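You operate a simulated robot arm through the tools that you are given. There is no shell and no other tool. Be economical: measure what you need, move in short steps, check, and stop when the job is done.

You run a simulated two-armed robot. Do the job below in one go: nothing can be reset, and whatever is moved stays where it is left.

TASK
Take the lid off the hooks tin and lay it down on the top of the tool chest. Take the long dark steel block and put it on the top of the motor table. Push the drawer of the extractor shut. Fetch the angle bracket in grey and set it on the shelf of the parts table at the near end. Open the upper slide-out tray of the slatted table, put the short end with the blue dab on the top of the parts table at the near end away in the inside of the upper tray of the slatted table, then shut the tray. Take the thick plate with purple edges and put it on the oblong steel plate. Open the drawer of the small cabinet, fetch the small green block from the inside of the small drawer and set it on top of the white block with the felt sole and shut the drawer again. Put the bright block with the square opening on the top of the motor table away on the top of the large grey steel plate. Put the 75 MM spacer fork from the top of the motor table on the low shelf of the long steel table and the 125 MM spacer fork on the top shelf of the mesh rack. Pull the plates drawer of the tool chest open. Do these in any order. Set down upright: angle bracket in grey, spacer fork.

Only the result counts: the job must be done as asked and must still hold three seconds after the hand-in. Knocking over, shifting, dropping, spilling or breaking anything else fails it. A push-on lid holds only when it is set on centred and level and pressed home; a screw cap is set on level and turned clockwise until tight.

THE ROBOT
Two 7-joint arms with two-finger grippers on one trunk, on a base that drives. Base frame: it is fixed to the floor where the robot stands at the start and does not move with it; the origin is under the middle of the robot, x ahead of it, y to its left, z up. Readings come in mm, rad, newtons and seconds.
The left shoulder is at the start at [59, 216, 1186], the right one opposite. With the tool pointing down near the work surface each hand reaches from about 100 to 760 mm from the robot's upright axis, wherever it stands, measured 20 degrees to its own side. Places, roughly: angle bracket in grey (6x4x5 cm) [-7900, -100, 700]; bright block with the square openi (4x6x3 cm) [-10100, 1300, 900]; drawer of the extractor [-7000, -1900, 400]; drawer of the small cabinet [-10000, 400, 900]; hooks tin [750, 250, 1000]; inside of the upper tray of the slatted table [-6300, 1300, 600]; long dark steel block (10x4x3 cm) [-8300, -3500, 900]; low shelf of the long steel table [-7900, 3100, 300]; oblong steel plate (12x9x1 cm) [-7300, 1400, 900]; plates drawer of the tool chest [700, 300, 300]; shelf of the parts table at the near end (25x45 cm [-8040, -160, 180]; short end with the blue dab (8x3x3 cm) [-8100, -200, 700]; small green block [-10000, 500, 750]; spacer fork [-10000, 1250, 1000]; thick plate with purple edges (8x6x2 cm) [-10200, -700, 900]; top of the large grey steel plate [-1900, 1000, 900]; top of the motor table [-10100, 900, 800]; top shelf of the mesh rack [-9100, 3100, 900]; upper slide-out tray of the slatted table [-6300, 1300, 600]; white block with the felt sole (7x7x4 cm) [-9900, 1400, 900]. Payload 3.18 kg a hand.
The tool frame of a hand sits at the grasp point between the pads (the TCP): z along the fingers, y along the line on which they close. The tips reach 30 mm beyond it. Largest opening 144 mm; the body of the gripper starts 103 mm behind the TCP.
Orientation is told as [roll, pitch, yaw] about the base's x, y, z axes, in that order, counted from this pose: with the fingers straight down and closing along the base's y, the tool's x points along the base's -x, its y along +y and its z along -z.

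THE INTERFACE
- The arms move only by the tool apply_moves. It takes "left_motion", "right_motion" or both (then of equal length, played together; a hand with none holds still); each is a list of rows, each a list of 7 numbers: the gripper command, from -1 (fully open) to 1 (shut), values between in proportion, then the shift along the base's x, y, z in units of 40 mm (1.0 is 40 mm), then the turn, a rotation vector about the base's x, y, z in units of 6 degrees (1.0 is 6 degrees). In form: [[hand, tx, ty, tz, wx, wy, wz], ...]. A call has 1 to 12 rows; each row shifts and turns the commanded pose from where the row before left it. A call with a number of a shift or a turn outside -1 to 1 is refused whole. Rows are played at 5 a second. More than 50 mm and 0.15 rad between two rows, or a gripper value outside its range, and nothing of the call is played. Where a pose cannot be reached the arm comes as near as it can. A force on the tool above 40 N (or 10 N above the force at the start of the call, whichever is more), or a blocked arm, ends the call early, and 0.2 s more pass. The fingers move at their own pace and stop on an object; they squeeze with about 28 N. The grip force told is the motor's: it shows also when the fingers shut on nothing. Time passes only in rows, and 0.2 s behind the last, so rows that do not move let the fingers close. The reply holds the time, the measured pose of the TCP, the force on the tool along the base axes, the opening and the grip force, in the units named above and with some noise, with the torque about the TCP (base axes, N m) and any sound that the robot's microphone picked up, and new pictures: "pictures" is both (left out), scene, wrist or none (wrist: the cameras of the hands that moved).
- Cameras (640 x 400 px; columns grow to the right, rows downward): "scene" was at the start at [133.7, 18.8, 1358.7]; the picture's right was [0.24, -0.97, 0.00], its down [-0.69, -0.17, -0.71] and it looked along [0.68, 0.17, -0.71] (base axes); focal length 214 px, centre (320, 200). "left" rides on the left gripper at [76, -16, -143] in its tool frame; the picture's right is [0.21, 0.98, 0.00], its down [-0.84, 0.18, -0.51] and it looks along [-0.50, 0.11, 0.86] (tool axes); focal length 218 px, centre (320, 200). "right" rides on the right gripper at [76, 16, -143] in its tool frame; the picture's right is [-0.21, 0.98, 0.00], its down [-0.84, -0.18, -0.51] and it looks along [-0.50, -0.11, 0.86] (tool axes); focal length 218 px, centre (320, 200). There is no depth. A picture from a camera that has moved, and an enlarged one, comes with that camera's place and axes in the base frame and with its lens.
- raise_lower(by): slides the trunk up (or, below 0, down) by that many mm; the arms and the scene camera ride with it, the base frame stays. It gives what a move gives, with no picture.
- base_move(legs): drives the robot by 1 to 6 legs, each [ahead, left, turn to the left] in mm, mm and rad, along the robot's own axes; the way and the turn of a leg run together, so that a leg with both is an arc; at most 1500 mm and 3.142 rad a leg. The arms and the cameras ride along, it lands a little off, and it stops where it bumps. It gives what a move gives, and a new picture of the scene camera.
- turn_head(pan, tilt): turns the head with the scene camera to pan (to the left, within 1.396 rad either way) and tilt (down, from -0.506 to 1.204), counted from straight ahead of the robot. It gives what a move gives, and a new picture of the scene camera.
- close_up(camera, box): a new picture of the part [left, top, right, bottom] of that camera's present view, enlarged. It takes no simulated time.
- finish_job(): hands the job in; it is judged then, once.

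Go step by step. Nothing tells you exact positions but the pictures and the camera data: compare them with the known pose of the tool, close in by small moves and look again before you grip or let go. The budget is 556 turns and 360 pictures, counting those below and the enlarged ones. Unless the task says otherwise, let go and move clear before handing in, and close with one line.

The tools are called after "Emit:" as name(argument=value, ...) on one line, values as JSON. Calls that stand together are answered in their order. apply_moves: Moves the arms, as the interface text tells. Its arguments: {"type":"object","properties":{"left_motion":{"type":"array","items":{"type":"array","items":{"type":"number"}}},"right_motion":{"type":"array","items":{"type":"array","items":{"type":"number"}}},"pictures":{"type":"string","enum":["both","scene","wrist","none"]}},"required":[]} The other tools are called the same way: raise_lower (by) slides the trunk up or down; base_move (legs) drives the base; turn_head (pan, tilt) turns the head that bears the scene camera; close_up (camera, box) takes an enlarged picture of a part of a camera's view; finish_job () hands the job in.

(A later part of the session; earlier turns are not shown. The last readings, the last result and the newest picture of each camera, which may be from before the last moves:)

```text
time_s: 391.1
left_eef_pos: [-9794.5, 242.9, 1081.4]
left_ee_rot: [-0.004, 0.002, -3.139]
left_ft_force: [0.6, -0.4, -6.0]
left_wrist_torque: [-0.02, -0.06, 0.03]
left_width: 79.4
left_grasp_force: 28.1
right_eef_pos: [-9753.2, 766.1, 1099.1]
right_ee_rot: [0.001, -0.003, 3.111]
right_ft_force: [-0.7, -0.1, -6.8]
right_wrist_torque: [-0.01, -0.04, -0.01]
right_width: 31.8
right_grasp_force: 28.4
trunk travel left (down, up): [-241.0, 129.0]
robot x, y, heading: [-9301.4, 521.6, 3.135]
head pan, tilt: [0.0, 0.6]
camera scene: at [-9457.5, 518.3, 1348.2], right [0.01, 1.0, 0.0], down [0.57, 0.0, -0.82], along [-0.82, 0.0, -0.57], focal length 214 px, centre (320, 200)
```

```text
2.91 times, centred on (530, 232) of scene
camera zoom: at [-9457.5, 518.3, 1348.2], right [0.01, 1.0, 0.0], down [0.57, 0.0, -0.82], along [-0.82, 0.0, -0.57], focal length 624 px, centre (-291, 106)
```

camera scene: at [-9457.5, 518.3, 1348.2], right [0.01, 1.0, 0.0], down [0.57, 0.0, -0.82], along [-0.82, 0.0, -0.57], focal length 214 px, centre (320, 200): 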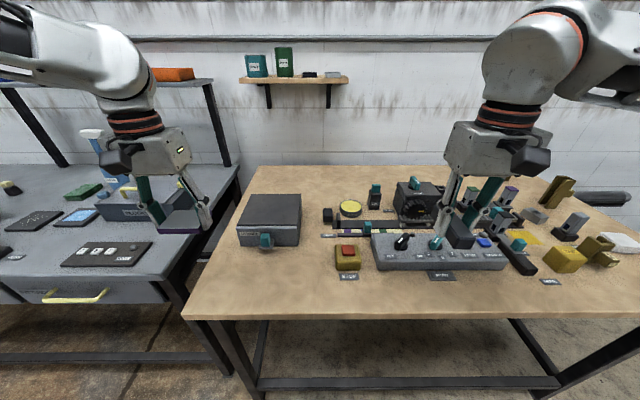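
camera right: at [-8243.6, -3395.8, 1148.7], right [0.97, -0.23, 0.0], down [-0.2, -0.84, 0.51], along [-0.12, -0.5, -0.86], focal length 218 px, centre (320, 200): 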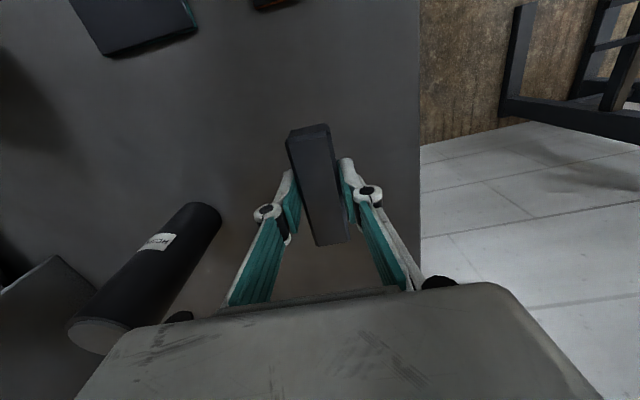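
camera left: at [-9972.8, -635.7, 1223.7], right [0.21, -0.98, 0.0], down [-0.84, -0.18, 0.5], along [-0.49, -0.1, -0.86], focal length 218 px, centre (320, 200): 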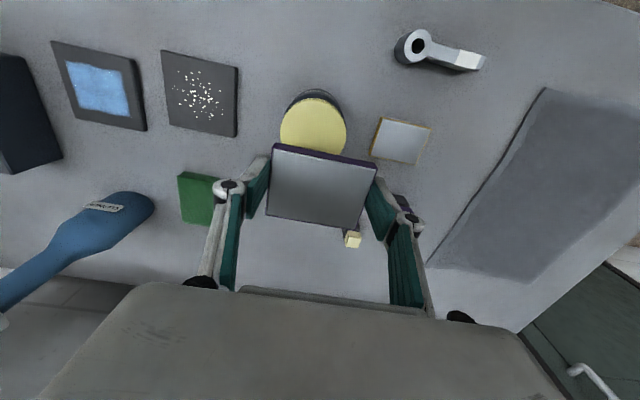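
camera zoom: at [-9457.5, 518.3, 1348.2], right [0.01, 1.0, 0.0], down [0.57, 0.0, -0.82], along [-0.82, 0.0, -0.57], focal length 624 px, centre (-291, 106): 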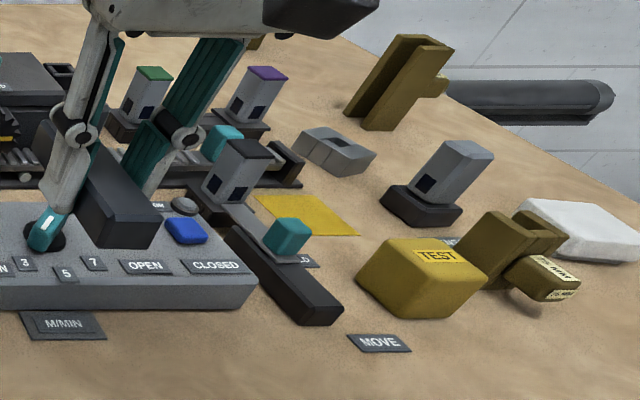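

The motor table is here. I shift left a bit and bring the dark block down to a free spot near (-9765, 512).

Emit:
base_move(legs=[[0, 230, 0]])

Emit:
apply_moves(right_motion=[[1, 0, -0.5, 0, 0, 0, 0], [1, 0, -0.2, -1, 0, 0, 0], [1, 0, 0, -1, 0, 0, 0], [1, 0, 0, 0, 0, 0, 0]], pictures="both")

```text
time_s: 393.8
left_eef_pos: [-9796.4, 9.8, 1080.9]
left_ee_rot: [-0.002, 0.002, -3.14]
left_ft_force: [0.5, -0.2, -5.8]
left_wrist_torque: [0.0, -0.03, 0.02]
left_width: 79.6
left_grasp_force: 28.1
right_eef_pos: [-9755.9, 533.4, 1099.3]
right_ee_rot: [0.0, -0.004, 3.11]
right_ft_force: [0.5, -0.4, -6.8]
right_wrist_torque: [0.0, -0.07, 0.01]
right_width: 31.9
right_grasp_force: 27.9
trunk travel left (down, up): [-241.0, 129.0]
robot x, y, heading: [-9305.2, 286.2, 3.144]
head pan, tilt: [0.0, 0.6]
camera scene: at [-9458.6, 285.6, 1348.2], right [0.01, 1.0, 0.0], down [0.57, 0.0, -0.82], along [-0.82, 0.0, -0.57], focal length 214 px, centre (320, 200)
```

scene: 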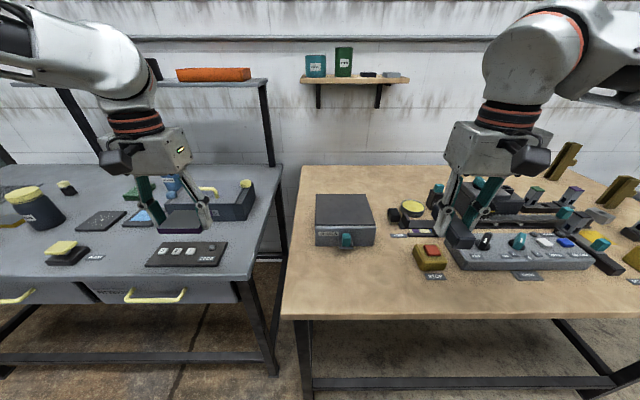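

```text
time_s: 394.8
left_eef_pos: [-9794.9, 11.4, 1080.7]
left_ee_rot: [-0.001, 0.002, -3.14]
left_ft_force: [-0.1, -0.1, -7.0]
left_wrist_torque: [-0.01, -0.06, -0.02]
left_width: 79.6
left_grasp_force: 28.0
right_eef_pos: [-9754.5, 505.2, 1018.3]
right_ee_rot: [0.0, -0.005, 3.108]
right_ft_force: [-0.1, -0.3, -6.7]
right_wrist_torque: [0.03, -0.04, 0.03]
right_width: 31.6
right_grasp_force: 27.9
trunk travel left (down, up): [-241.0, 129.0]
robot x, y, heading: [-9303.2, 286.3, 3.138]
head pan, tilt: [0.0, 0.6]
camera scene: at [-9458.3, 285.7, 1348.4], right [0.01, 1.0, 0.0], down [0.57, 0.0, -0.82], along [-0.82, 0.0, -0.57], focal length 214 px, centre (320, 200)
camera right: at [-9677.5, 487.9, 1163.0], right [-0.24, -0.97, 0.0], down [-0.83, 0.21, 0.51], along [-0.5, 0.12, -0.86], focal length 218 px, centre (320, 200)
```

scene: 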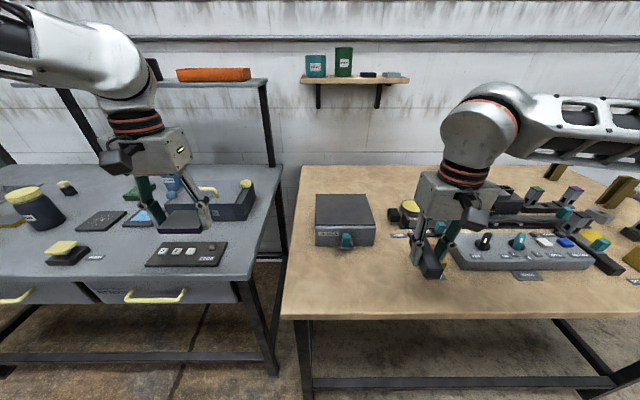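
right: 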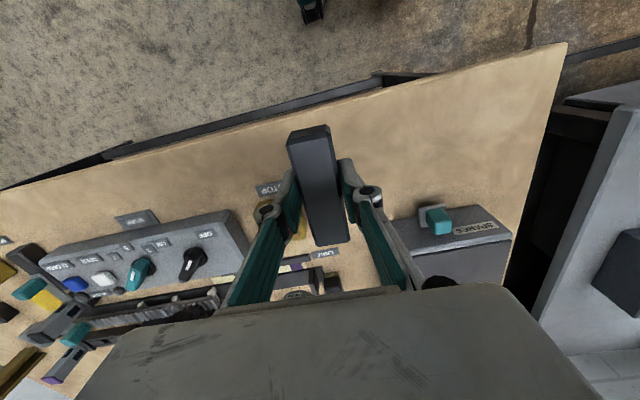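

Emit:
apply_moves(right_motion=[[1, -0.75, 0, -0.5, 0, 0, 0], [1, 0, 0, -0.9, 0, 0, 0], [1, 0, 0, -0.9, 0, 0, 0], [1, 0, 0, 0, 0, 0, 0]], pictures="wrist")

Emit:
close_up(camera="scene", box=[370, 180, 500, 300])

```text
time_s: 395.8
left_eef_pos: [-9795.8, 10.8, 1081.1]
left_ee_rot: [-0.002, 0.001, -3.141]
left_ft_force: [0.9, 0.0, -5.8]
left_wrist_torque: [0.06, 0.0, -0.02]
left_width: 79.6
left_grasp_force: 28.0
right_eef_pos: [-9785.1, 505.6, 927.6]
right_ee_rot: [0.003, -0.003, 3.11]
right_ft_force: [-0.2, 0.5, -7.4]
right_wrist_torque: [0.04, -0.03, -0.01]
right_width: 31.8
right_grasp_force: 27.9
trunk travel left (down, up): [-241.0, 129.0]
robot x, y, heading: [-9302.1, 287.3, 3.136]
head pan, tilt: [0.0, 0.6]
camera right: at [-9707.7, 487.7, 1071.7], right [-0.24, -0.97, 0.0], down [-0.83, 0.21, 0.51], along [-0.5, 0.12, -0.86], focal length 218 px, centre (320, 200)
```

right: 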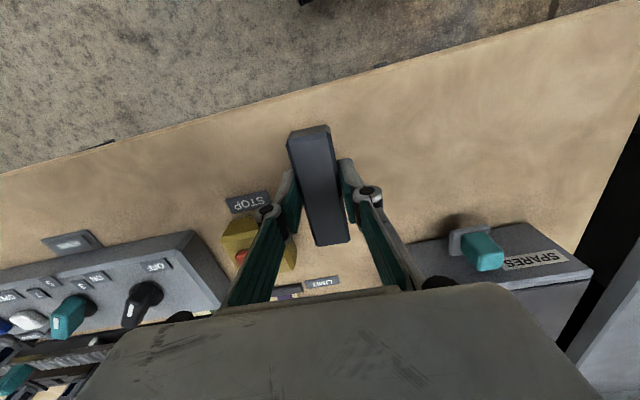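

```text
3.33 times, centred on (435, 240) of scene
camera zoom: at [-9458.0, 285.7, 1348.4], right [0.01, 1.0, 0.0], down [0.57, 0.0, -0.82], along [-0.82, 0.0, -0.57], focal length 715 px, centre (-63, 67)
```

zoom: 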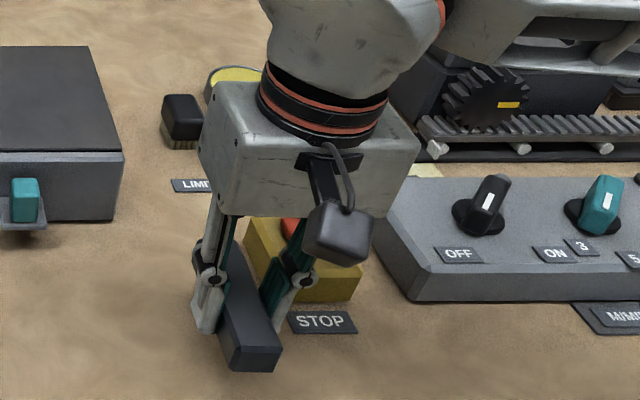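

Emit:
apply_moves(right_motion=[[1, 0.1, -0.15, -0.3, 0, 0, 0], [1, 0, 0, -0.2, 0, 0, 0], [1, 0, 0, 0, 0, 0, 0]], pictures="none")

Emit:
apply_moves(right_motion=[[1, 0, 0, -0.12, 0, 0, 0], [1, 0, 0, -0.12, 0, 0, 0], [1, 0, 0, -0.12, 0, 0, 0], [1, 0, 0, 0, 0, 0, 0]], pictures="wrist")

```text
time_s: 396.6
left_eef_pos: [-9796.5, 11.6, 1078.6]
left_ee_rot: [-0.003, 0.001, -3.139]
left_ft_force: [-0.8, -0.3, -6.6]
left_wrist_torque: [0.0, -0.04, -0.05]
left_width: 79.8
left_grasp_force: 27.4
right_eef_pos: [-9780.6, 498.8, 906.3]
right_ee_rot: [0.003, -0.004, 3.109]
right_ft_force: [0.3, -0.1, -6.8]
right_wrist_torque: [0.01, -0.06, -0.01]
right_width: 31.7
right_grasp_force: 28.2
trunk travel left (down, up): [-241.0, 129.0]
robot x, y, heading: [-9301.4, 290.3, 3.139]
head pan, tilt: [0.0, 0.6]
```

```text
time_s: 397.6
left_eef_pos: [-9795.3, 11.8, 1080.0]
left_ee_rot: [-0.002, 0.002, -3.141]
left_ft_force: [0.8, -0.6, -5.3]
left_wrist_torque: [-0.02, -0.01, 0.0]
left_width: 79.8
left_grasp_force: 28.0
right_eef_pos: [-9781.4, 500.1, 892.9]
right_ee_rot: [0.0, -0.003, 3.108]
right_ft_force: [1.3, 0.4, -7.6]
right_wrist_torque: [0.0, -0.07, 0.0]
right_width: 31.7
right_grasp_force: 28.3
trunk travel left (down, up): [-241.0, 129.0]
robot x, y, heading: [-9303.6, 279.6, 3.138]
head pan, tilt: [0.0, 0.6]
camera right: at [-9704.0, 481.5, 1036.5], right [-0.24, -0.97, 0.0], down [-0.83, 0.21, 0.51], along [-0.5, 0.12, -0.86], focal length 218 px, centre (320, 200)
```

right: 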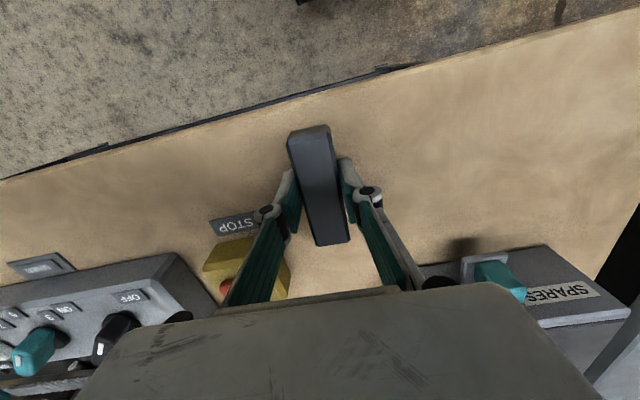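

Emit:
apply_moves(right_motion=[[1, 0, 0, -0.2, 0, 0, 0], [1, 0, 0, -0.2, 0, 0, 0], [1, 0, 0, -0.15, 0, 0, 0], [1, 0, 0, 0, 0, 0, 0]], pictures="none")

Emit:
close_up(camera="scene", box=[370, 180, 500, 300])

```text
time_s: 398.4
left_eef_pos: [-9792.7, 11.8, 1080.6]
left_ee_rot: [-0.002, 0.003, -3.142]
left_ft_force: [0.0, 0.4, -6.1]
left_wrist_torque: [-0.04, -0.07, -0.06]
left_width: 79.8
left_grasp_force: 28.2
right_eef_pos: [-9781.2, 499.6, 879.8]
right_ee_rot: [0.007, -0.012, 3.106]
right_ft_force: [8.9, 3.1, 23.1]
right_wrist_torque: [0.63, -0.38, 0.01]
right_width: 31.6
right_grasp_force: 28.2
trunk travel left (down, up): [-241.0, 129.0]
robot x, y, heading: [-9303.0, 287.9, 3.14]
head pan, tilt: [0.0, 0.6]
stopped in row 4 (right hand): the force on the tool passed its limit at 46 N (the readings are from after the stop); the commanded pose is now the measured one
```

```text
3.33 times, centred on (435, 240) of scene
camera zoom: at [-9456.3, 285.8, 1348.8], right [0.01, 1.0, 0.0], down [0.56, 0.0, -0.83], along [-0.83, 0.01, -0.56], focal length 715 px, centre (-63, 67)
```

zoom: 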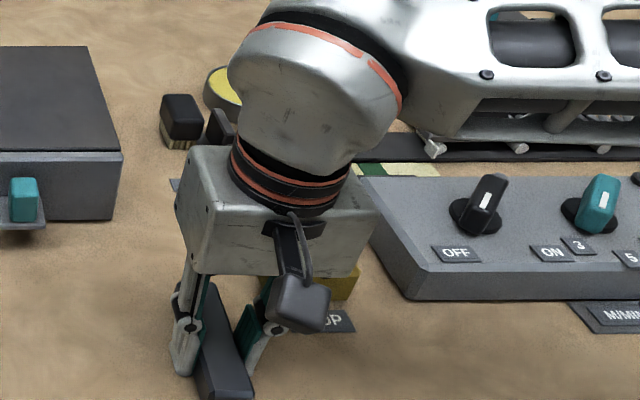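

Emit:
apply_moves(right_motion=[[1, 0, 0, 0.05, 0, 0, 0], [0.3, 0, 0, 0, 0, 0, 0], [0.3, 0, 0, 0, 0, 0, 0], [0.3, 0, 0, 0.6, 0, 0, 0], [0.3, 0, 0, 1, 0, 0, 0], [0.3, 0, 0, 1, 0, 0, 0], [0.3, 0, 0, 1, 0, 0, 0]], pictures="both")

```text
time_s: 400.0
left_eef_pos: [-9795.3, 10.6, 1079.9]
left_ee_rot: [-0.003, 0.004, -3.143]
left_ft_force: [0.5, -0.7, -5.6]
left_wrist_torque: [0.01, -0.04, -0.01]
left_width: 79.6
left_grasp_force: 28.6
right_eef_pos: [-9782.3, 499.3, 1024.0]
right_ee_rot: [0.007, -0.009, 3.106]
right_ft_force: [-0.2, -0.1, 0.3]
right_wrist_torque: [0.01, 0.0, 0.03]
right_width: 50.6
right_grasp_force: 0.0
trunk travel left (down, up): [-241.0, 129.0]
robot x, y, heading: [-9302.5, 284.1, 3.14]
head pan, tilt: [0.0, 0.6]
camera scene: at [-9457.5, 285.5, 1348.5], right [0.01, 1.0, 0.0], down [0.56, 0.0, -0.83], along [-0.83, 0.0, -0.56], focal length 214 px, centre (320, 200)
camera right: at [-9704.4, 481.4, 1166.5], right [-0.24, -0.97, 0.01], down [-0.83, 0.21, 0.52], along [-0.5, 0.12, -0.86], focal length 218 px, centre (320, 200)
```

scene: 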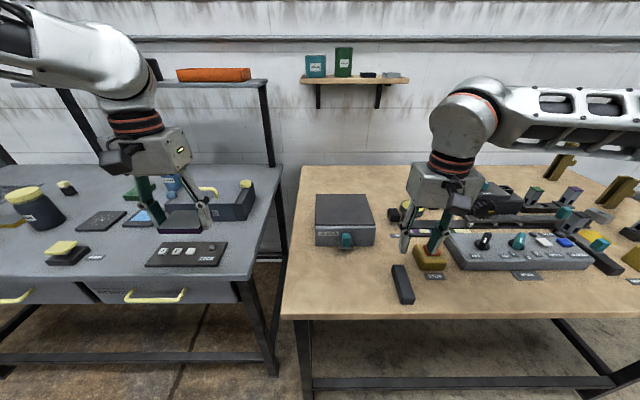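
right: 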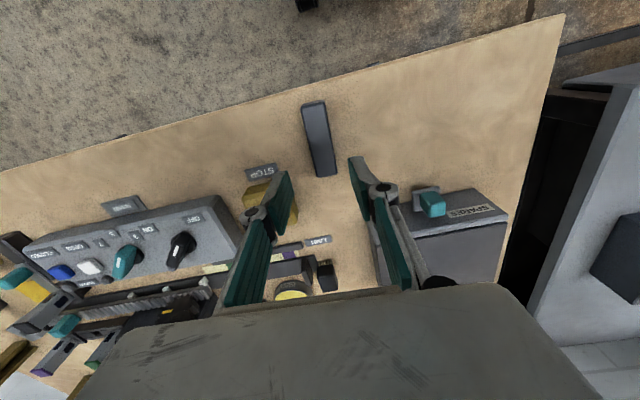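

Block placed. Next the SPARES drawer: shift left/forward and bring the right hand above its teal knob.

Emit:
base_move(legs=[[0, 130, 0], [70, 0, 0]])

Emit:
apply_moves(right_motion=[[0.2, -0.6, 0, 0, 0, 0, 0.3], [0.2, -0.6, 0, 0, 0, 0, 0], [0.2, 0, 0, -0.3, 0, 0, 0], [0.2, 0, 0, 0, 0, 0, 0]], pictures="both")

```text
time_s: 402.4
left_eef_pos: [-9867.7, -114.3, 1079.9]
left_ee_rot: [-0.003, 0.002, -3.141]
left_ft_force: [-0.2, -0.3, -6.3]
left_wrist_torque: [0.01, -0.06, 0.01]
left_width: 79.4
left_grasp_force: 28.2
right_eef_pos: [-9854.8, 370.9, 1022.7]
right_ee_rot: [0.005, -0.012, 3.107]
right_ft_force: [-1.0, -0.4, 0.0]
right_wrist_torque: [-0.01, -0.03, 0.01]
right_width: 50.5
right_grasp_force: 0.1
trunk travel left (down, up): [-241.0, 129.0]
robot x, y, heading: [-9376.1, 158.4, 3.134]
head pan, tilt: [0.0, 0.6]
camera scene: at [-9530.3, 157.5, 1348.2], right [0.01, 1.0, 0.0], down [0.57, 0.0, -0.82], along [-0.82, 0.0, -0.57], focal length 214 px, centre (320, 200)
```

scene: 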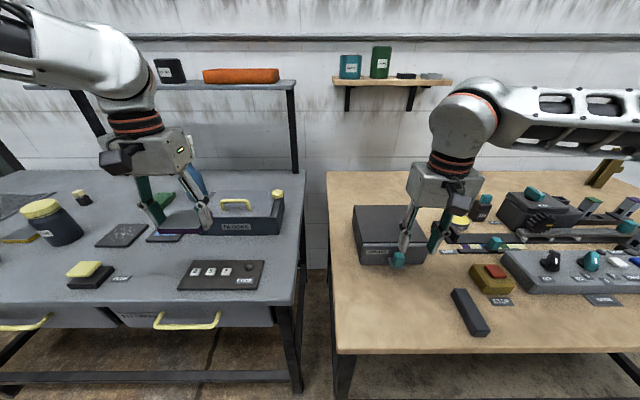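

```text
time_s: 403.4
left_eef_pos: [-9865.3, -116.2, 1080.7]
left_ee_rot: [-0.003, 0.002, -3.144]
left_ft_force: [-0.9, 0.3, -5.8]
left_wrist_torque: [0.0, -0.05, -0.03]
left_width: 79.5
left_grasp_force: 27.9
right_eef_pos: [-9901.1, 370.5, 1011.3]
right_ee_rot: [0.005, -0.01, 3.14]
right_ft_force: [-0.6, 0.5, 0.3]
right_wrist_torque: [0.0, 0.0, 0.0]
right_width: 57.5
right_grasp_force: 0.1
trunk travel left (down, up): [-241.0, 129.0]
robot x, y, heading: [-9372.0, 155.8, 3.134]
head pan, tilt: [0.0, 0.6]
camera scene: at [-9529.2, 157.3, 1348.3], right [0.01, 1.0, 0.0], down [0.57, 0.0, -0.82], along [-0.82, 0.01, -0.57], focal length 214 px, centre (320, 200)
camera right: at [-9823.4, 355.5, 1153.3], right [-0.21, -0.98, 0.01], down [-0.84, 0.18, 0.52], along [-0.51, 0.1, -0.86], focal length 218 px, centre (320, 200)
```

scene: 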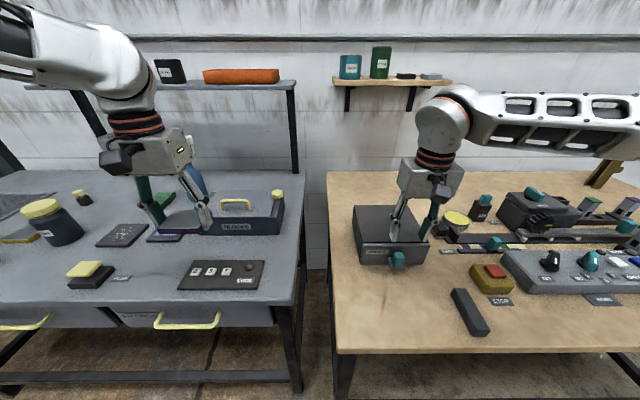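
right: 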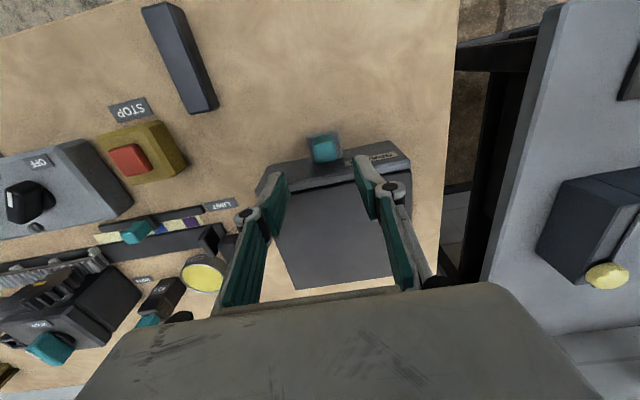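

Emit:
apply_moves(right_motion=[[0.3, 0.05, -0.1, -0.9, 0, 0, 0], [0.3, 0.05, 0, -0.9, 0, 0, 0], [0.3, 0, 0, 0, 0, 0, 0]], pictures="wrist")

Emit:
close_up(camera="scene", box=[340, 180, 480, 290])

```text
time_s: 404.2
left_eef_pos: [-9865.2, -116.2, 1081.2]
left_ee_rot: [-0.002, 0.001, -3.141]
left_ft_force: [-0.3, -0.5, -6.0]
left_wrist_torque: [0.0, -0.03, 0.0]
left_width: 79.5
left_grasp_force: 28.2
right_eef_pos: [-9898.3, 366.9, 937.9]
right_ee_rot: [0.005, -0.01, 3.138]
right_ft_force: [0.5, 0.6, 0.3]
right_wrist_torque: [0.03, 0.01, 0.04]
right_width: 50.4
right_grasp_force: 0.0
trunk travel left (down, up): [-241.0, 129.0]
robot x, y, heading: [-9374.8, 154.6, 3.139]
head pan, tilt: [0.0, 0.6]
camera right: at [-9819.2, 351.4, 1081.4], right [-0.21, -0.98, 0.01], down [-0.84, 0.19, 0.52], along [-0.51, 0.1, -0.86], focal length 218 px, centre (320, 200)
```

right: 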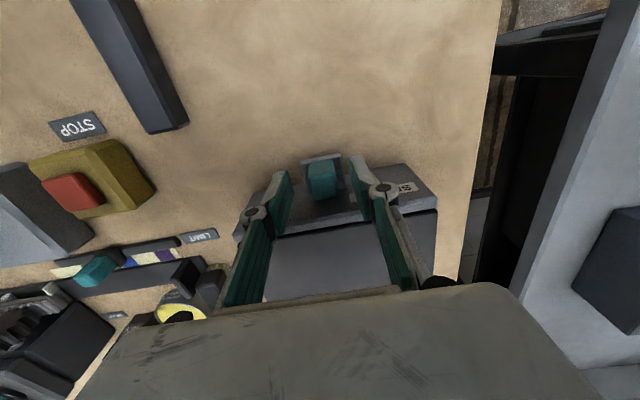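

```text
3.64 times, centred on (410, 235) of scene
camera zoom: at [-9528.9, 157.3, 1348.4], right [0.01, 1.0, 0.0], down [0.57, 0.0, -0.82], along [-0.82, 0.01, -0.57], focal length 780 px, centre (-7, 73)
```

zoom: 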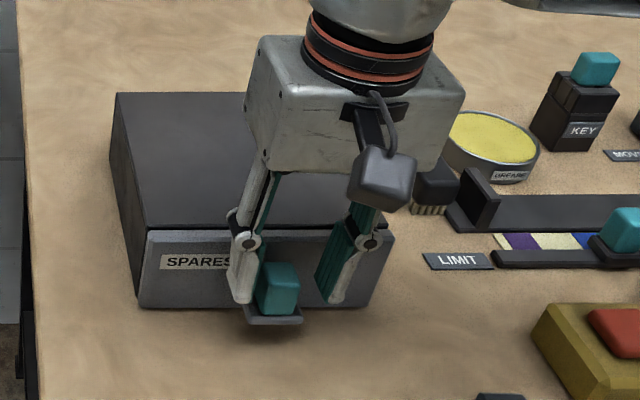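

Emit:
apply_moves(right_motion=[[0.3, 0.1, 0, -0.25, 0, 0, 0], [0.3, 0, 0, 0, 0, 0, 0], [1, 0, 0, 0, 0, 0, 0], [1, 0, 0, 0, 0, 0, 0]], pictures="wrist")

```text
time_s: 405.2
left_eef_pos: [-9866.3, -118.3, 1079.7]
left_ee_rot: [-0.003, 0.005, -3.142]
left_ft_force: [0.2, -0.3, -6.6]
left_wrist_torque: [-0.01, -0.05, 0.01]
left_width: 79.6
left_grasp_force: 27.8
right_eef_pos: [-9893.9, 365.0, 928.8]
right_ee_rot: [0.005, -0.012, -3.141]
right_ft_force: [1.5, -12.0, -5.8]
right_wrist_torque: [-0.48, 0.61, 0.2]
right_width: 23.8
right_grasp_force: 44.9
trunk travel left (down, up): [-241.0, 129.0]
robot x, y, heading: [-9377.0, 161.4, 3.136]
head pan, tilt: [0.0, 0.6]
camera right: at [-9815.6, 349.9, 1071.2], right [-0.21, -0.98, 0.01], down [-0.84, 0.18, 0.52], along [-0.51, 0.1, -0.86], focal length 218 px, centre (320, 200)
```

right: 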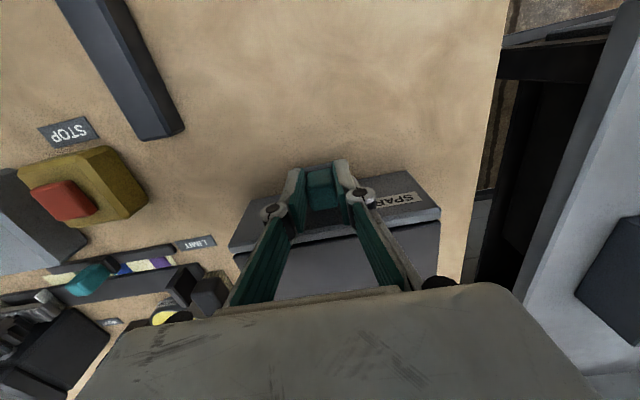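

Emit:
apply_moves(right_motion=[[1, 0.4, 0, 0, 0, 0, 0], [1, 0.6, 0, 0, 0, 0, 0], [1, 0.6, 0, 0, 0, 0, 0], [1, 0.6, 0, 0, 0, 0, 0], [1, 0, 0, 0, 0, 0, 0]], pictures="both")

```text
time_s: 406.4
left_eef_pos: [-9866.7, -119.1, 1080.0]
left_ee_rot: [-0.004, 0.003, -3.141]
left_ft_force: [0.4, 0.2, -5.4]
left_wrist_torque: [0.03, -0.05, 0.04]
left_width: 79.6
left_grasp_force: 28.1
right_eef_pos: [-9805.8, 365.9, 928.6]
right_ee_rot: [0.006, -0.01, 3.143]
right_ft_force: [0.2, -29.4, -19.7]
right_wrist_torque: [-0.69, 0.12, 0.29]
right_width: 24.0
right_grasp_force: 45.4
trunk travel left (down, up): [-241.0, 129.0]
robot x, y, heading: [-9373.6, 159.3, 3.134]
head pan, tilt: [0.0, 0.6]
camera scene: at [-9530.2, 155.0, 1348.0], right [0.01, 1.0, 0.0], down [0.57, 0.0, -0.82], along [-0.82, 0.01, -0.57], focal length 214 px, centre (320, 200)
camera right: at [-9728.2, 349.8, 1071.3], right [-0.21, -0.98, 0.01], down [-0.84, 0.18, 0.52], along [-0.51, 0.1, -0.86], focal length 218 px, centre (320, 200)
```

scene: 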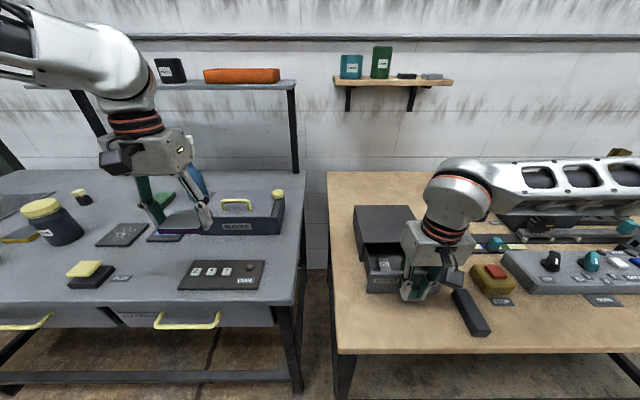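
right: 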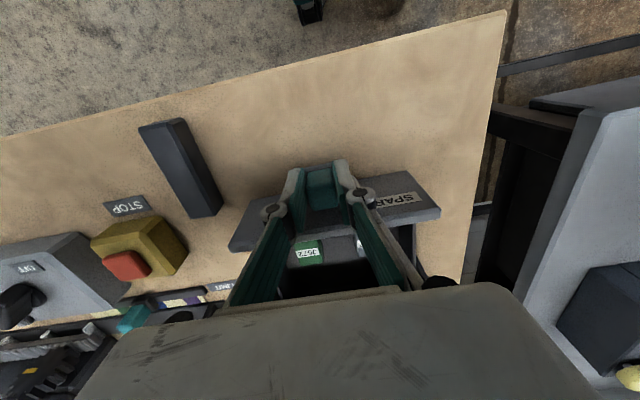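

Emit:
apply_moves(right_motion=[[1, 0.5, -0.05, 0, 0, 0, 0], [1, 0.5, 0, 0, 0, 0, 0], [1, 0, 0, 0, 0, 0, 0]], pictures="none")

Emit:
close_up(camera="scene", box=[330, 190, 510, 350])

```text
time_s: 407.2
left_eef_pos: [-9866.6, -118.0, 1079.9]
left_ee_rot: [-0.001, 0.003, -3.142]
left_ft_force: [-0.2, 0.1, -5.8]
left_wrist_torque: [0.0, -0.01, -0.01]
left_width: 79.5
left_grasp_force: 27.9
right_eef_pos: [-9767.3, 364.8, 928.3]
right_ee_rot: [0.006, -0.01, 3.14]
right_ft_force: [0.4, -18.7, -22.6]
right_wrist_torque: [-0.42, 0.89, 0.25]
right_width: 24.0
right_grasp_force: 44.8
trunk travel left (down, up): [-241.0, 129.0]
robot x, y, heading: [-9378.7, 158.7, 3.137]
head pan, tilt: [0.0, 0.6]
```

```text
2.50 times, centred on (420, 270) of scene
camera zoom: at [-9530.3, 156.3, 1348.1], right [0.01, 1.0, 0.0], down [0.57, 0.0, -0.82], along [-0.82, 0.01, -0.57], focal length 536 px, centre (70, 25)
```

zoom: 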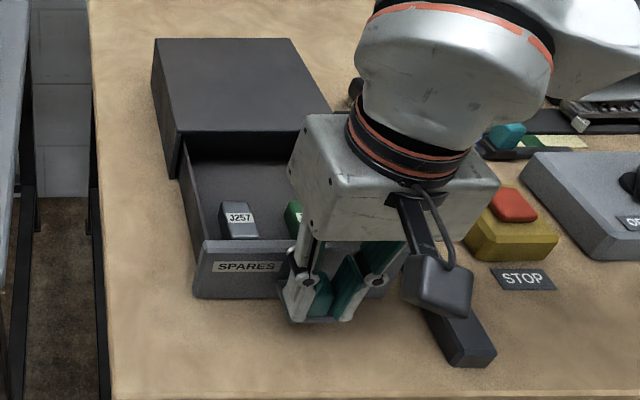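

Emit:
apply_moves(right_motion=[[0.3, 0, 0, 0, 0, 0, 0], [0.3, 0, 0, 0, 0, 0, 0], [0.3, 0, 0, 0.6, 0, 0, 0], [0.3, 0, 0, 1, 0, 0, 0], [0.3, -0.5, 0, 0.5, 0, 0, 0], [0.3, -0.5, 0, 0, 0, 0, 0]], pictures="wrist")

```text
time_s: 408.6
left_eef_pos: [-9866.6, -116.4, 1080.4]
left_ee_rot: [-0.003, 0.001, -3.144]
left_ft_force: [-0.5, -0.3, -5.9]
left_wrist_torque: [-0.01, -0.05, 0.0]
left_width: 79.5
left_grasp_force: 27.7
right_eef_pos: [-9807.2, 364.9, 1012.8]
right_ee_rot: [0.007, -0.009, 3.14]
right_ft_force: [-0.5, 0.1, -0.6]
right_wrist_torque: [-0.01, 0.02, -0.03]
right_width: 50.3
right_grasp_force: 0.0
trunk travel left (down, up): [-241.0, 129.0]
robot x, y, heading: [-9374.6, 158.3, 3.14]
head pan, tilt: [0.0, 0.6]
camera right: at [-9728.4, 349.6, 1155.5], right [-0.21, -0.98, 0.01], down [-0.84, 0.18, 0.51], along [-0.5, 0.1, -0.86], focal length 218 px, centre (320, 200)
```

right: 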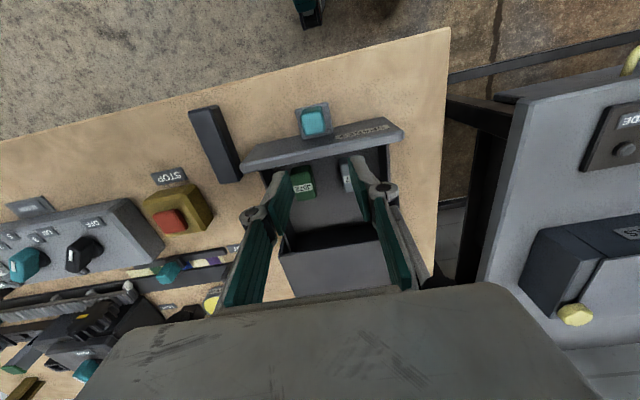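

Emit:
close_up(camera="right", box=[220, 90, 420, 230])

```text
2.86 times, centred on (320, 160) of right
camera zoom: at [-9728.4, 349.6, 1155.5], right [-0.21, -0.98, 0.01], down [-0.84, 0.18, 0.51], along [-0.5, 0.1, -0.86], focal length 624 px, centre (320, 314)
```

zoom: 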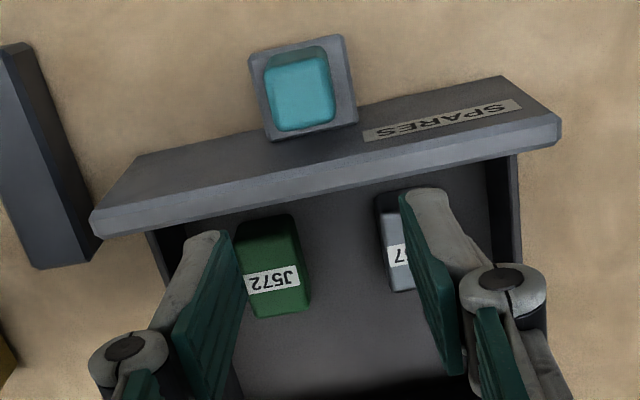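

Emit:
apply_moves(right_motion=[[0.45, -0.6, 0.4, 0, 0, 0, 0], [0.45, -0.55, 0.42, -0.4, 0, 0, 0], [0.45, 0, 0, -0.8, 0, 0, 0], [0.45, 0, 0, -0.5, 0, 0, 0], [0.45, 0, 0, 0, 0, 0, 0]], pictures="none")

Emit:
close_up(camera="right", box=[220, 90, 420, 230])

```text
time_s: 409.8
left_eef_pos: [-9866.6, -117.2, 1081.1]
left_ee_rot: [-0.003, 0.002, -3.141]
left_ft_force: [-0.1, -0.2, -6.6]
left_wrist_torque: [-0.01, -0.05, -0.04]
left_width: 79.6
left_grasp_force: 28.0
right_eef_pos: [-9851.1, 397.8, 945.5]
right_ee_rot: [0.004, -0.011, 3.139]
right_ft_force: [-0.1, 0.2, 0.1]
right_wrist_torque: [0.0, -0.03, 0.02]
right_width: 39.5
right_grasp_force: 0.1
trunk travel left (down, up): [-241.0, 129.0]
robot x, y, heading: [-9376.3, 157.6, 3.133]
head pan, tilt: [0.0, 0.6]
```

```text
2.86 times, centred on (320, 160) of right
camera zoom: at [-9772.5, 382.7, 1087.5], right [-0.21, -0.98, 0.01], down [-0.84, 0.18, 0.52], along [-0.51, 0.1, -0.86], focal length 624 px, centre (320, 314)
```

zoom: 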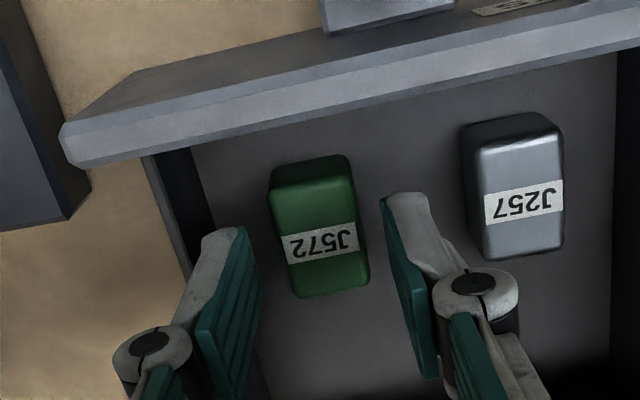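

Emit:
apply_moves(right_motion=[[0.45, -0.2, 0, -0.6, 0, 0, 0], [0.45, 0, 0, -0.5, 0, 0, 0], [0.45, 0, 0, 0, 0, 0, 0]], pictures="none")

Emit:
close_up(camera="right", box=[220, 90, 420, 230])

```text
time_s: 410.6
left_eef_pos: [-9865.8, -117.5, 1080.7]
left_ee_rot: [-0.002, 0.001, -3.141]
left_ft_force: [0.3, 1.0, -5.2]
left_wrist_torque: [-0.01, -0.07, 0.0]
left_width: 79.7
left_grasp_force: 28.5
right_eef_pos: [-9859.7, 395.4, 900.4]
right_ee_rot: [0.005, -0.01, 3.141]
right_ft_force: [-0.1, 0.1, -1.5]
right_wrist_torque: [0.0, -0.03, -0.01]
right_width: 39.6
right_grasp_force: 0.1
trunk travel left (down, up): [-241.0, 129.0]
robot x, y, heading: [-9371.5, 155.0, 3.139]
head pan, tilt: [0.0, 0.6]
```

```text
2.86 times, centred on (320, 160) of right
camera zoom: at [-9781.0, 382.2, 1043.1], right [-0.21, -0.98, 0.01], down [-0.84, 0.18, 0.52], along [-0.51, 0.1, -0.86], focal length 624 px, centre (320, 314)
```

zoom: 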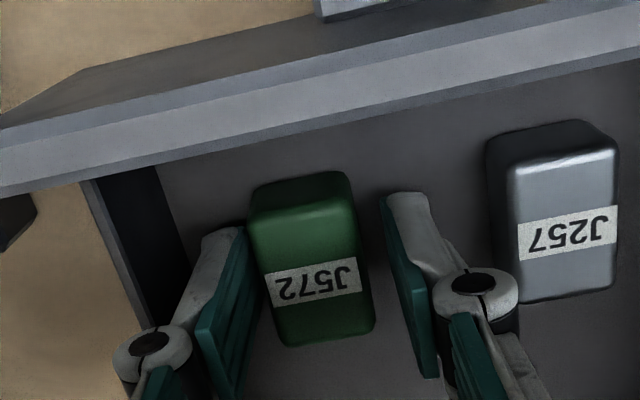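

Emit:
apply_moves(right_motion=[[0.45, 0, 0.05, -0.12, 0, 0, 0], [1, 0, 0, 0, 0, 0, 0], [1, 0, 0, 0, 0, 0, 0], [1, 0, 0, 0.5, 0, 0, 0], [1, 0, 0, 1, 0, 0, 0], [1, 0, 0, 1, 0, 0, 0]], pictures="wrist")

```text
time_s: 412.0
left_eef_pos: [-9865.9, -116.6, 1080.9]
left_ee_rot: [-0.001, -0.001, -3.141]
left_ft_force: [-0.5, 0.1, -6.3]
left_wrist_torque: [0.01, -0.01, 0.0]
left_width: 79.7
left_grasp_force: 28.1
right_eef_pos: [-9859.2, 399.8, 996.0]
right_ee_rot: [0.004, -0.011, 3.137]
right_ft_force: [0.6, -0.5, -0.4]
right_wrist_torque: [0.0, 0.05, 0.01]
right_width: 29.5
right_grasp_force: 27.4
trunk travel left (down, up): [-241.0, 129.0]
robot x, y, heading: [-9373.4, 155.6, 3.132]
head pan, tilt: [0.0, 0.6]
camera right: at [-9780.4, 384.5, 1139.3], right [-0.21, -0.98, 0.01], down [-0.84, 0.18, 0.52], along [-0.51, 0.1, -0.86], focal length 218 px, centre (320, 200)
```

right: 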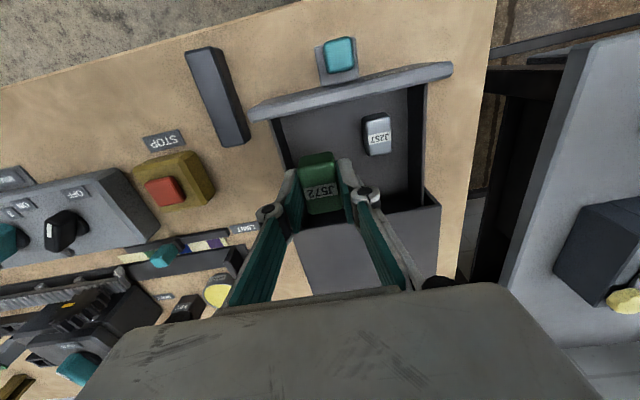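

Green block is held. I turn the right hand 90° so I can push the drawer shut with the outside of a finger.

Emit:
apply_moves(right_motion=[[1, 0.5, 0, 0.2, 0, 0, 1], [1, 0.5, 0, 0, 0, 0, 1], [1, 0.5, -0.2, 0, 0, 0, 1], [1, 0.5, -0.2, 0, 0, 0, 1], [1, 0.5, -0.2, 0, 0, 0, 1], [1, 0.5, -0.2, 0, 0, 0, 1], [1, 0.5, 0, 0, 0, 0, 1], [1, 0, 0, 0, 0, 0, 1], [1, 0, 0, 0, 0, 0, 1], [1, 0, 0, 0, 0, 0, 1], [1, 0, 0, 0, 0, 0, 1], [1, 0, 0, 0, 0, 0, 1]], pictures="none")

Emit:
apply_moves(right_motion=[[1, 0, 0, 0, 0, 0, 1], [1, 0, 0, 0, 0, 0, 1], [1, 0, 0, 0, 0, 0, 1], [1, 0, 0, 0, 0, 0, 0]], pictures="both")

```text
time_s: 414.6
left_eef_pos: [-9866.7, -115.6, 1080.6]
left_ee_rot: [-0.002, 0.004, -3.14]
left_ft_force: [-1.0, 0.1, -6.0]
left_wrist_torque: [-0.02, -0.06, -0.02]
left_width: 79.5
left_grasp_force: 27.7
right_eef_pos: [-9718.5, 371.0, 1000.1]
right_ee_rot: [-0.026, -0.009, -2.25]
right_ft_force: [0.0, -0.2, -0.5]
right_wrist_torque: [0.02, -0.03, -0.01]
right_width: 29.3
right_grasp_force: 27.7
right hand out of reach, approached as far as the arm can: row 9, 10, 11, 12
trunk travel left (down, up): [-241.0, 129.0]
robot x, y, heading: [-9374.3, 158.7, 3.133]
head pan, tilt: [0.0, 0.6]
```

```text
time_s: 415.6
left_eef_pos: [-9866.1, -116.9, 1079.8]
left_ee_rot: [-0.002, 0.002, -3.142]
left_ft_force: [0.0, 0.2, -5.7]
left_wrist_torque: [0.02, -0.02, 0.04]
left_width: 79.7
left_grasp_force: 27.3
right_eef_pos: [-9720.7, 372.7, 983.1]
right_ee_rot: [-0.049, -0.013, -2.187]
right_ft_force: [-0.5, 0.3, -0.4]
right_wrist_torque: [0.02, -0.06, -0.03]
right_width: 29.1
right_grasp_force: 28.2
right hand out of reach, approached as far as the arm can: row 1, 2, 3
trunk travel left (down, up): [-241.0, 129.0]
robot x, y, heading: [-9377.2, 156.5, 3.14]
head pan, tilt: [0.0, 0.6]
camera scene: at [-9528.8, 156.9, 1348.3], right [0.01, 1.0, 0.0], down [0.56, 0.0, -0.83], along [-0.83, 0.01, -0.56], focal length 214 px, centre (320, 200)
camera right: at [-9655.4, 423.7, 1124.6], right [0.68, -0.74, -0.04], down [-0.61, -0.59, 0.53], along [-0.41, -0.33, -0.85], focal length 218 px, centre (320, 200)
```

scene: 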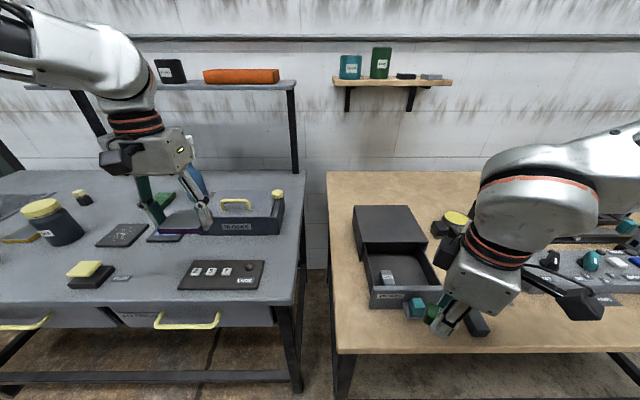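
right: 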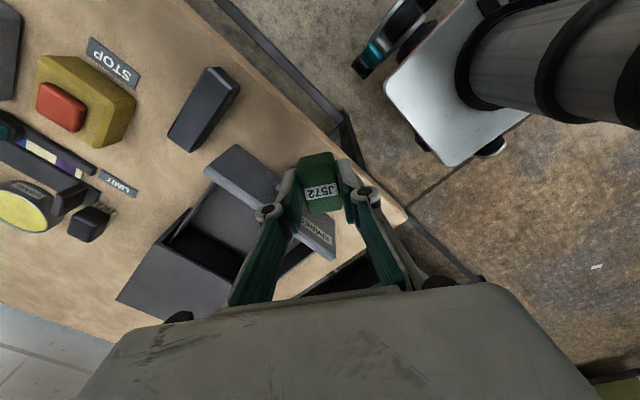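

Emit:
apply_moves(right_motion=[[1, 0.5, -0.5, 0, 0, 0, 0], [1, 0, 0, -0.7, 0, 0, 0], [1, 0, 0, -0.7, 0, 0, 0], [1, 0, 0, 0, 0, 0, 0]], pictures="both")

Emit:
close_up(camera="scene", box=[340, 190, 520, 350])

```text
time_s: 416.6
left_eef_pos: [-9866.4, -116.9, 1081.1]
left_ee_rot: [-0.001, 0.001, -3.141]
left_ft_force: [1.2, 0.0, -5.7]
left_wrist_torque: [-0.02, -0.07, 0.0]
left_width: 79.6
left_grasp_force: 28.0
right_eef_pos: [-9709.6, 349.0, 927.2]
right_ee_rot: [-0.048, -0.013, -2.188]
right_ft_force: [-0.3, 0.5, -0.8]
right_wrist_torque: [-0.02, -0.04, 0.01]
right_width: 29.2
right_grasp_force: 28.4
right hand out of reach, approached as far as the arm can: row 2, 3
trunk travel left (down, up): [-241.0, 129.0]
robot x, y, heading: [-9376.7, 156.5, 3.135]
head pan, tilt: [0.0, 0.6]
camera scene: at [-9528.7, 157.4, 1348.4], right [0.01, 1.0, 0.0], down [0.56, 0.0, -0.83], along [-0.83, 0.0, -0.56], focal length 214 px, centre (320, 200)
camera right: at [-9644.6, 400.3, 1069.9], right [0.68, -0.74, -0.04], down [-0.61, -0.59, 0.53], along [-0.41, -0.33, -0.85], focal length 218 px, centre (320, 200)
```

scene: 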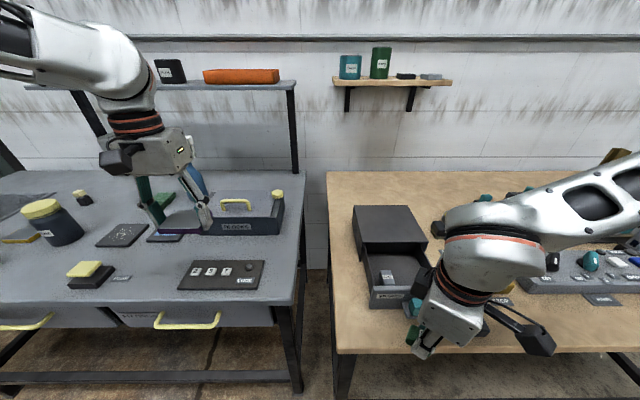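
right: 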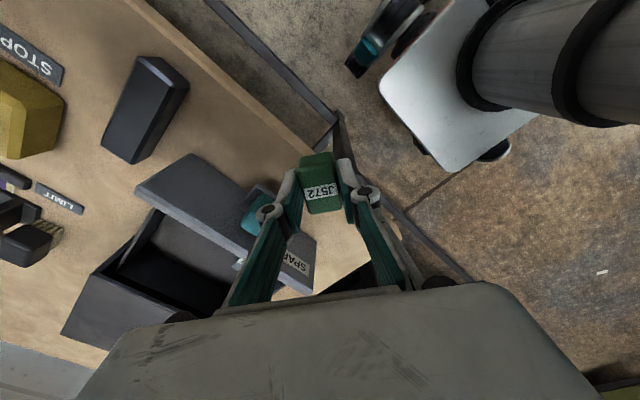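

```text
2.50 times, centred on (430, 270) of scene
camera zoom: at [-9528.7, 157.4, 1348.4], right [0.01, 1.0, 0.0], down [0.56, 0.0, -0.83], along [-0.83, 0.0, -0.56], focal length 536 px, centre (45, 25)
```

zoom: 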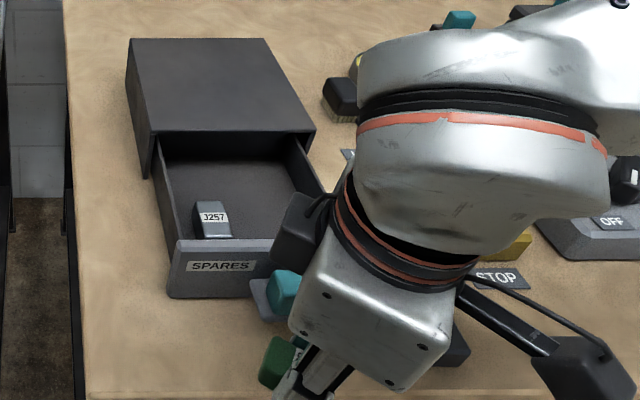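

Emit:
apply_moves(right_motion=[[1, -0.5, 0, 0, 0, 0, 0], [1, -0.5, 0, 0, 0, 0, 0], [1, -0.5, 0, 0, 0, 0, 0], [1, -0.5, 0, 0, 0, 0, 0], [1, 0, 0, 0, 0, 0, 0]], pictures="wrist")

```text
time_s: 417.8
left_eef_pos: [-9868.1, -116.7, 1080.3]
left_ee_rot: [0.001, 0.003, 3.142]
left_ft_force: [-0.4, -0.2, -5.5]
left_wrist_torque: [-0.01, -0.05, 0.0]
left_width: 79.7
left_grasp_force: 27.9
right_eef_pos: [-9789.9, 351.4, 927.8]
right_ee_rot: [-0.048, -0.014, -2.192]
right_ft_force: [-0.2, 0.7, -1.1]
right_wrist_torque: [-0.06, -0.06, -0.01]
right_width: 29.3
right_grasp_force: 27.9
trunk travel left (down, up): [-241.0, 129.0]
robot x, y, heading: [-9372.9, 160.6, 3.139]
head pan, tilt: [0.0, 0.6]
camera right: at [-9726.4, 402.2, 1069.9], right [0.67, -0.74, -0.04], down [-0.61, -0.59, 0.53], along [-0.41, -0.33, -0.85], focal length 218 px, centre (320, 200)
```

right: 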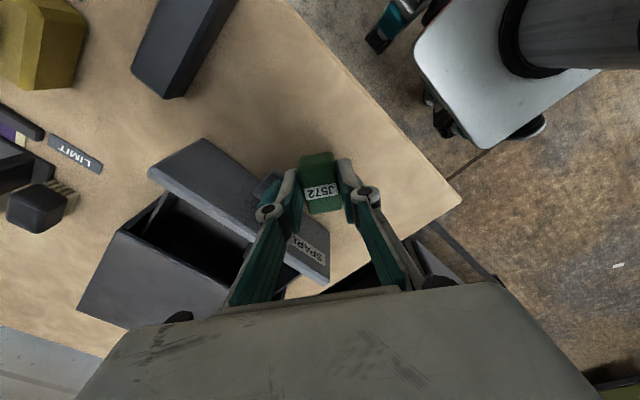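

Emit:
apply_moves(right_motion=[[1, -0.5, 0, 0, 0, 0, 0], [1, -0.5, 0, 0, 0, 0, 0], [1, -0.4, 0, 0, 0, 0, 0], [1, -0.3, 0, 0, 0, 0, 0], [1, -0.2, 0, 0, 0, 0, 0], [1, 0, 0, 0, 0, 0, 0]], pictures="wrist")

```text
time_s: 419.2
left_eef_pos: [-9865.1, -115.8, 1080.2]
left_ee_rot: [-0.002, 0.002, -3.141]
left_ft_force: [0.3, 0.1, -5.6]
left_wrist_torque: [-0.01, -0.05, 0.0]
left_width: 79.4
left_grasp_force: 28.4
right_eef_pos: [-9792.7, 349.9, 928.3]
right_ee_rot: [-0.048, -0.014, -2.19]
right_ft_force: [0.0, -0.1, -1.6]
right_wrist_torque: [0.01, -0.02, 0.01]
right_width: 29.3
right_grasp_force: 27.7
right hand out of reach, approached as far as the arm can: row 1, 2, 3, 4, 5
trunk travel left (down, up): [-241.0, 129.0]
robot x, y, heading: [-9374.7, 157.0, 3.133]
head pan, tilt: [0.0, 0.6]
camera right: at [-9725.6, 401.0, 1070.3], right [0.67, -0.74, -0.04], down [-0.61, -0.59, 0.53], along [-0.41, -0.33, -0.85], focal length 218 px, centre (320, 200)
```

right: 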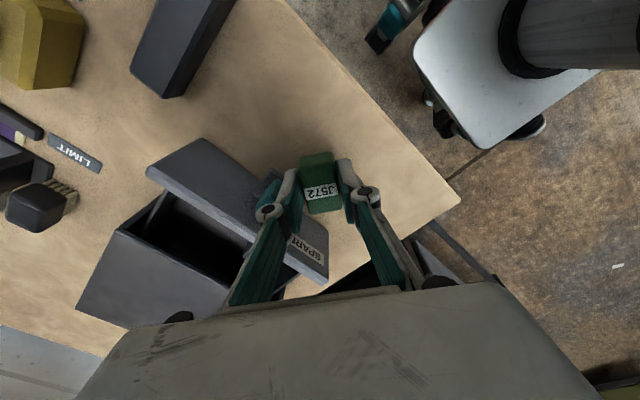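

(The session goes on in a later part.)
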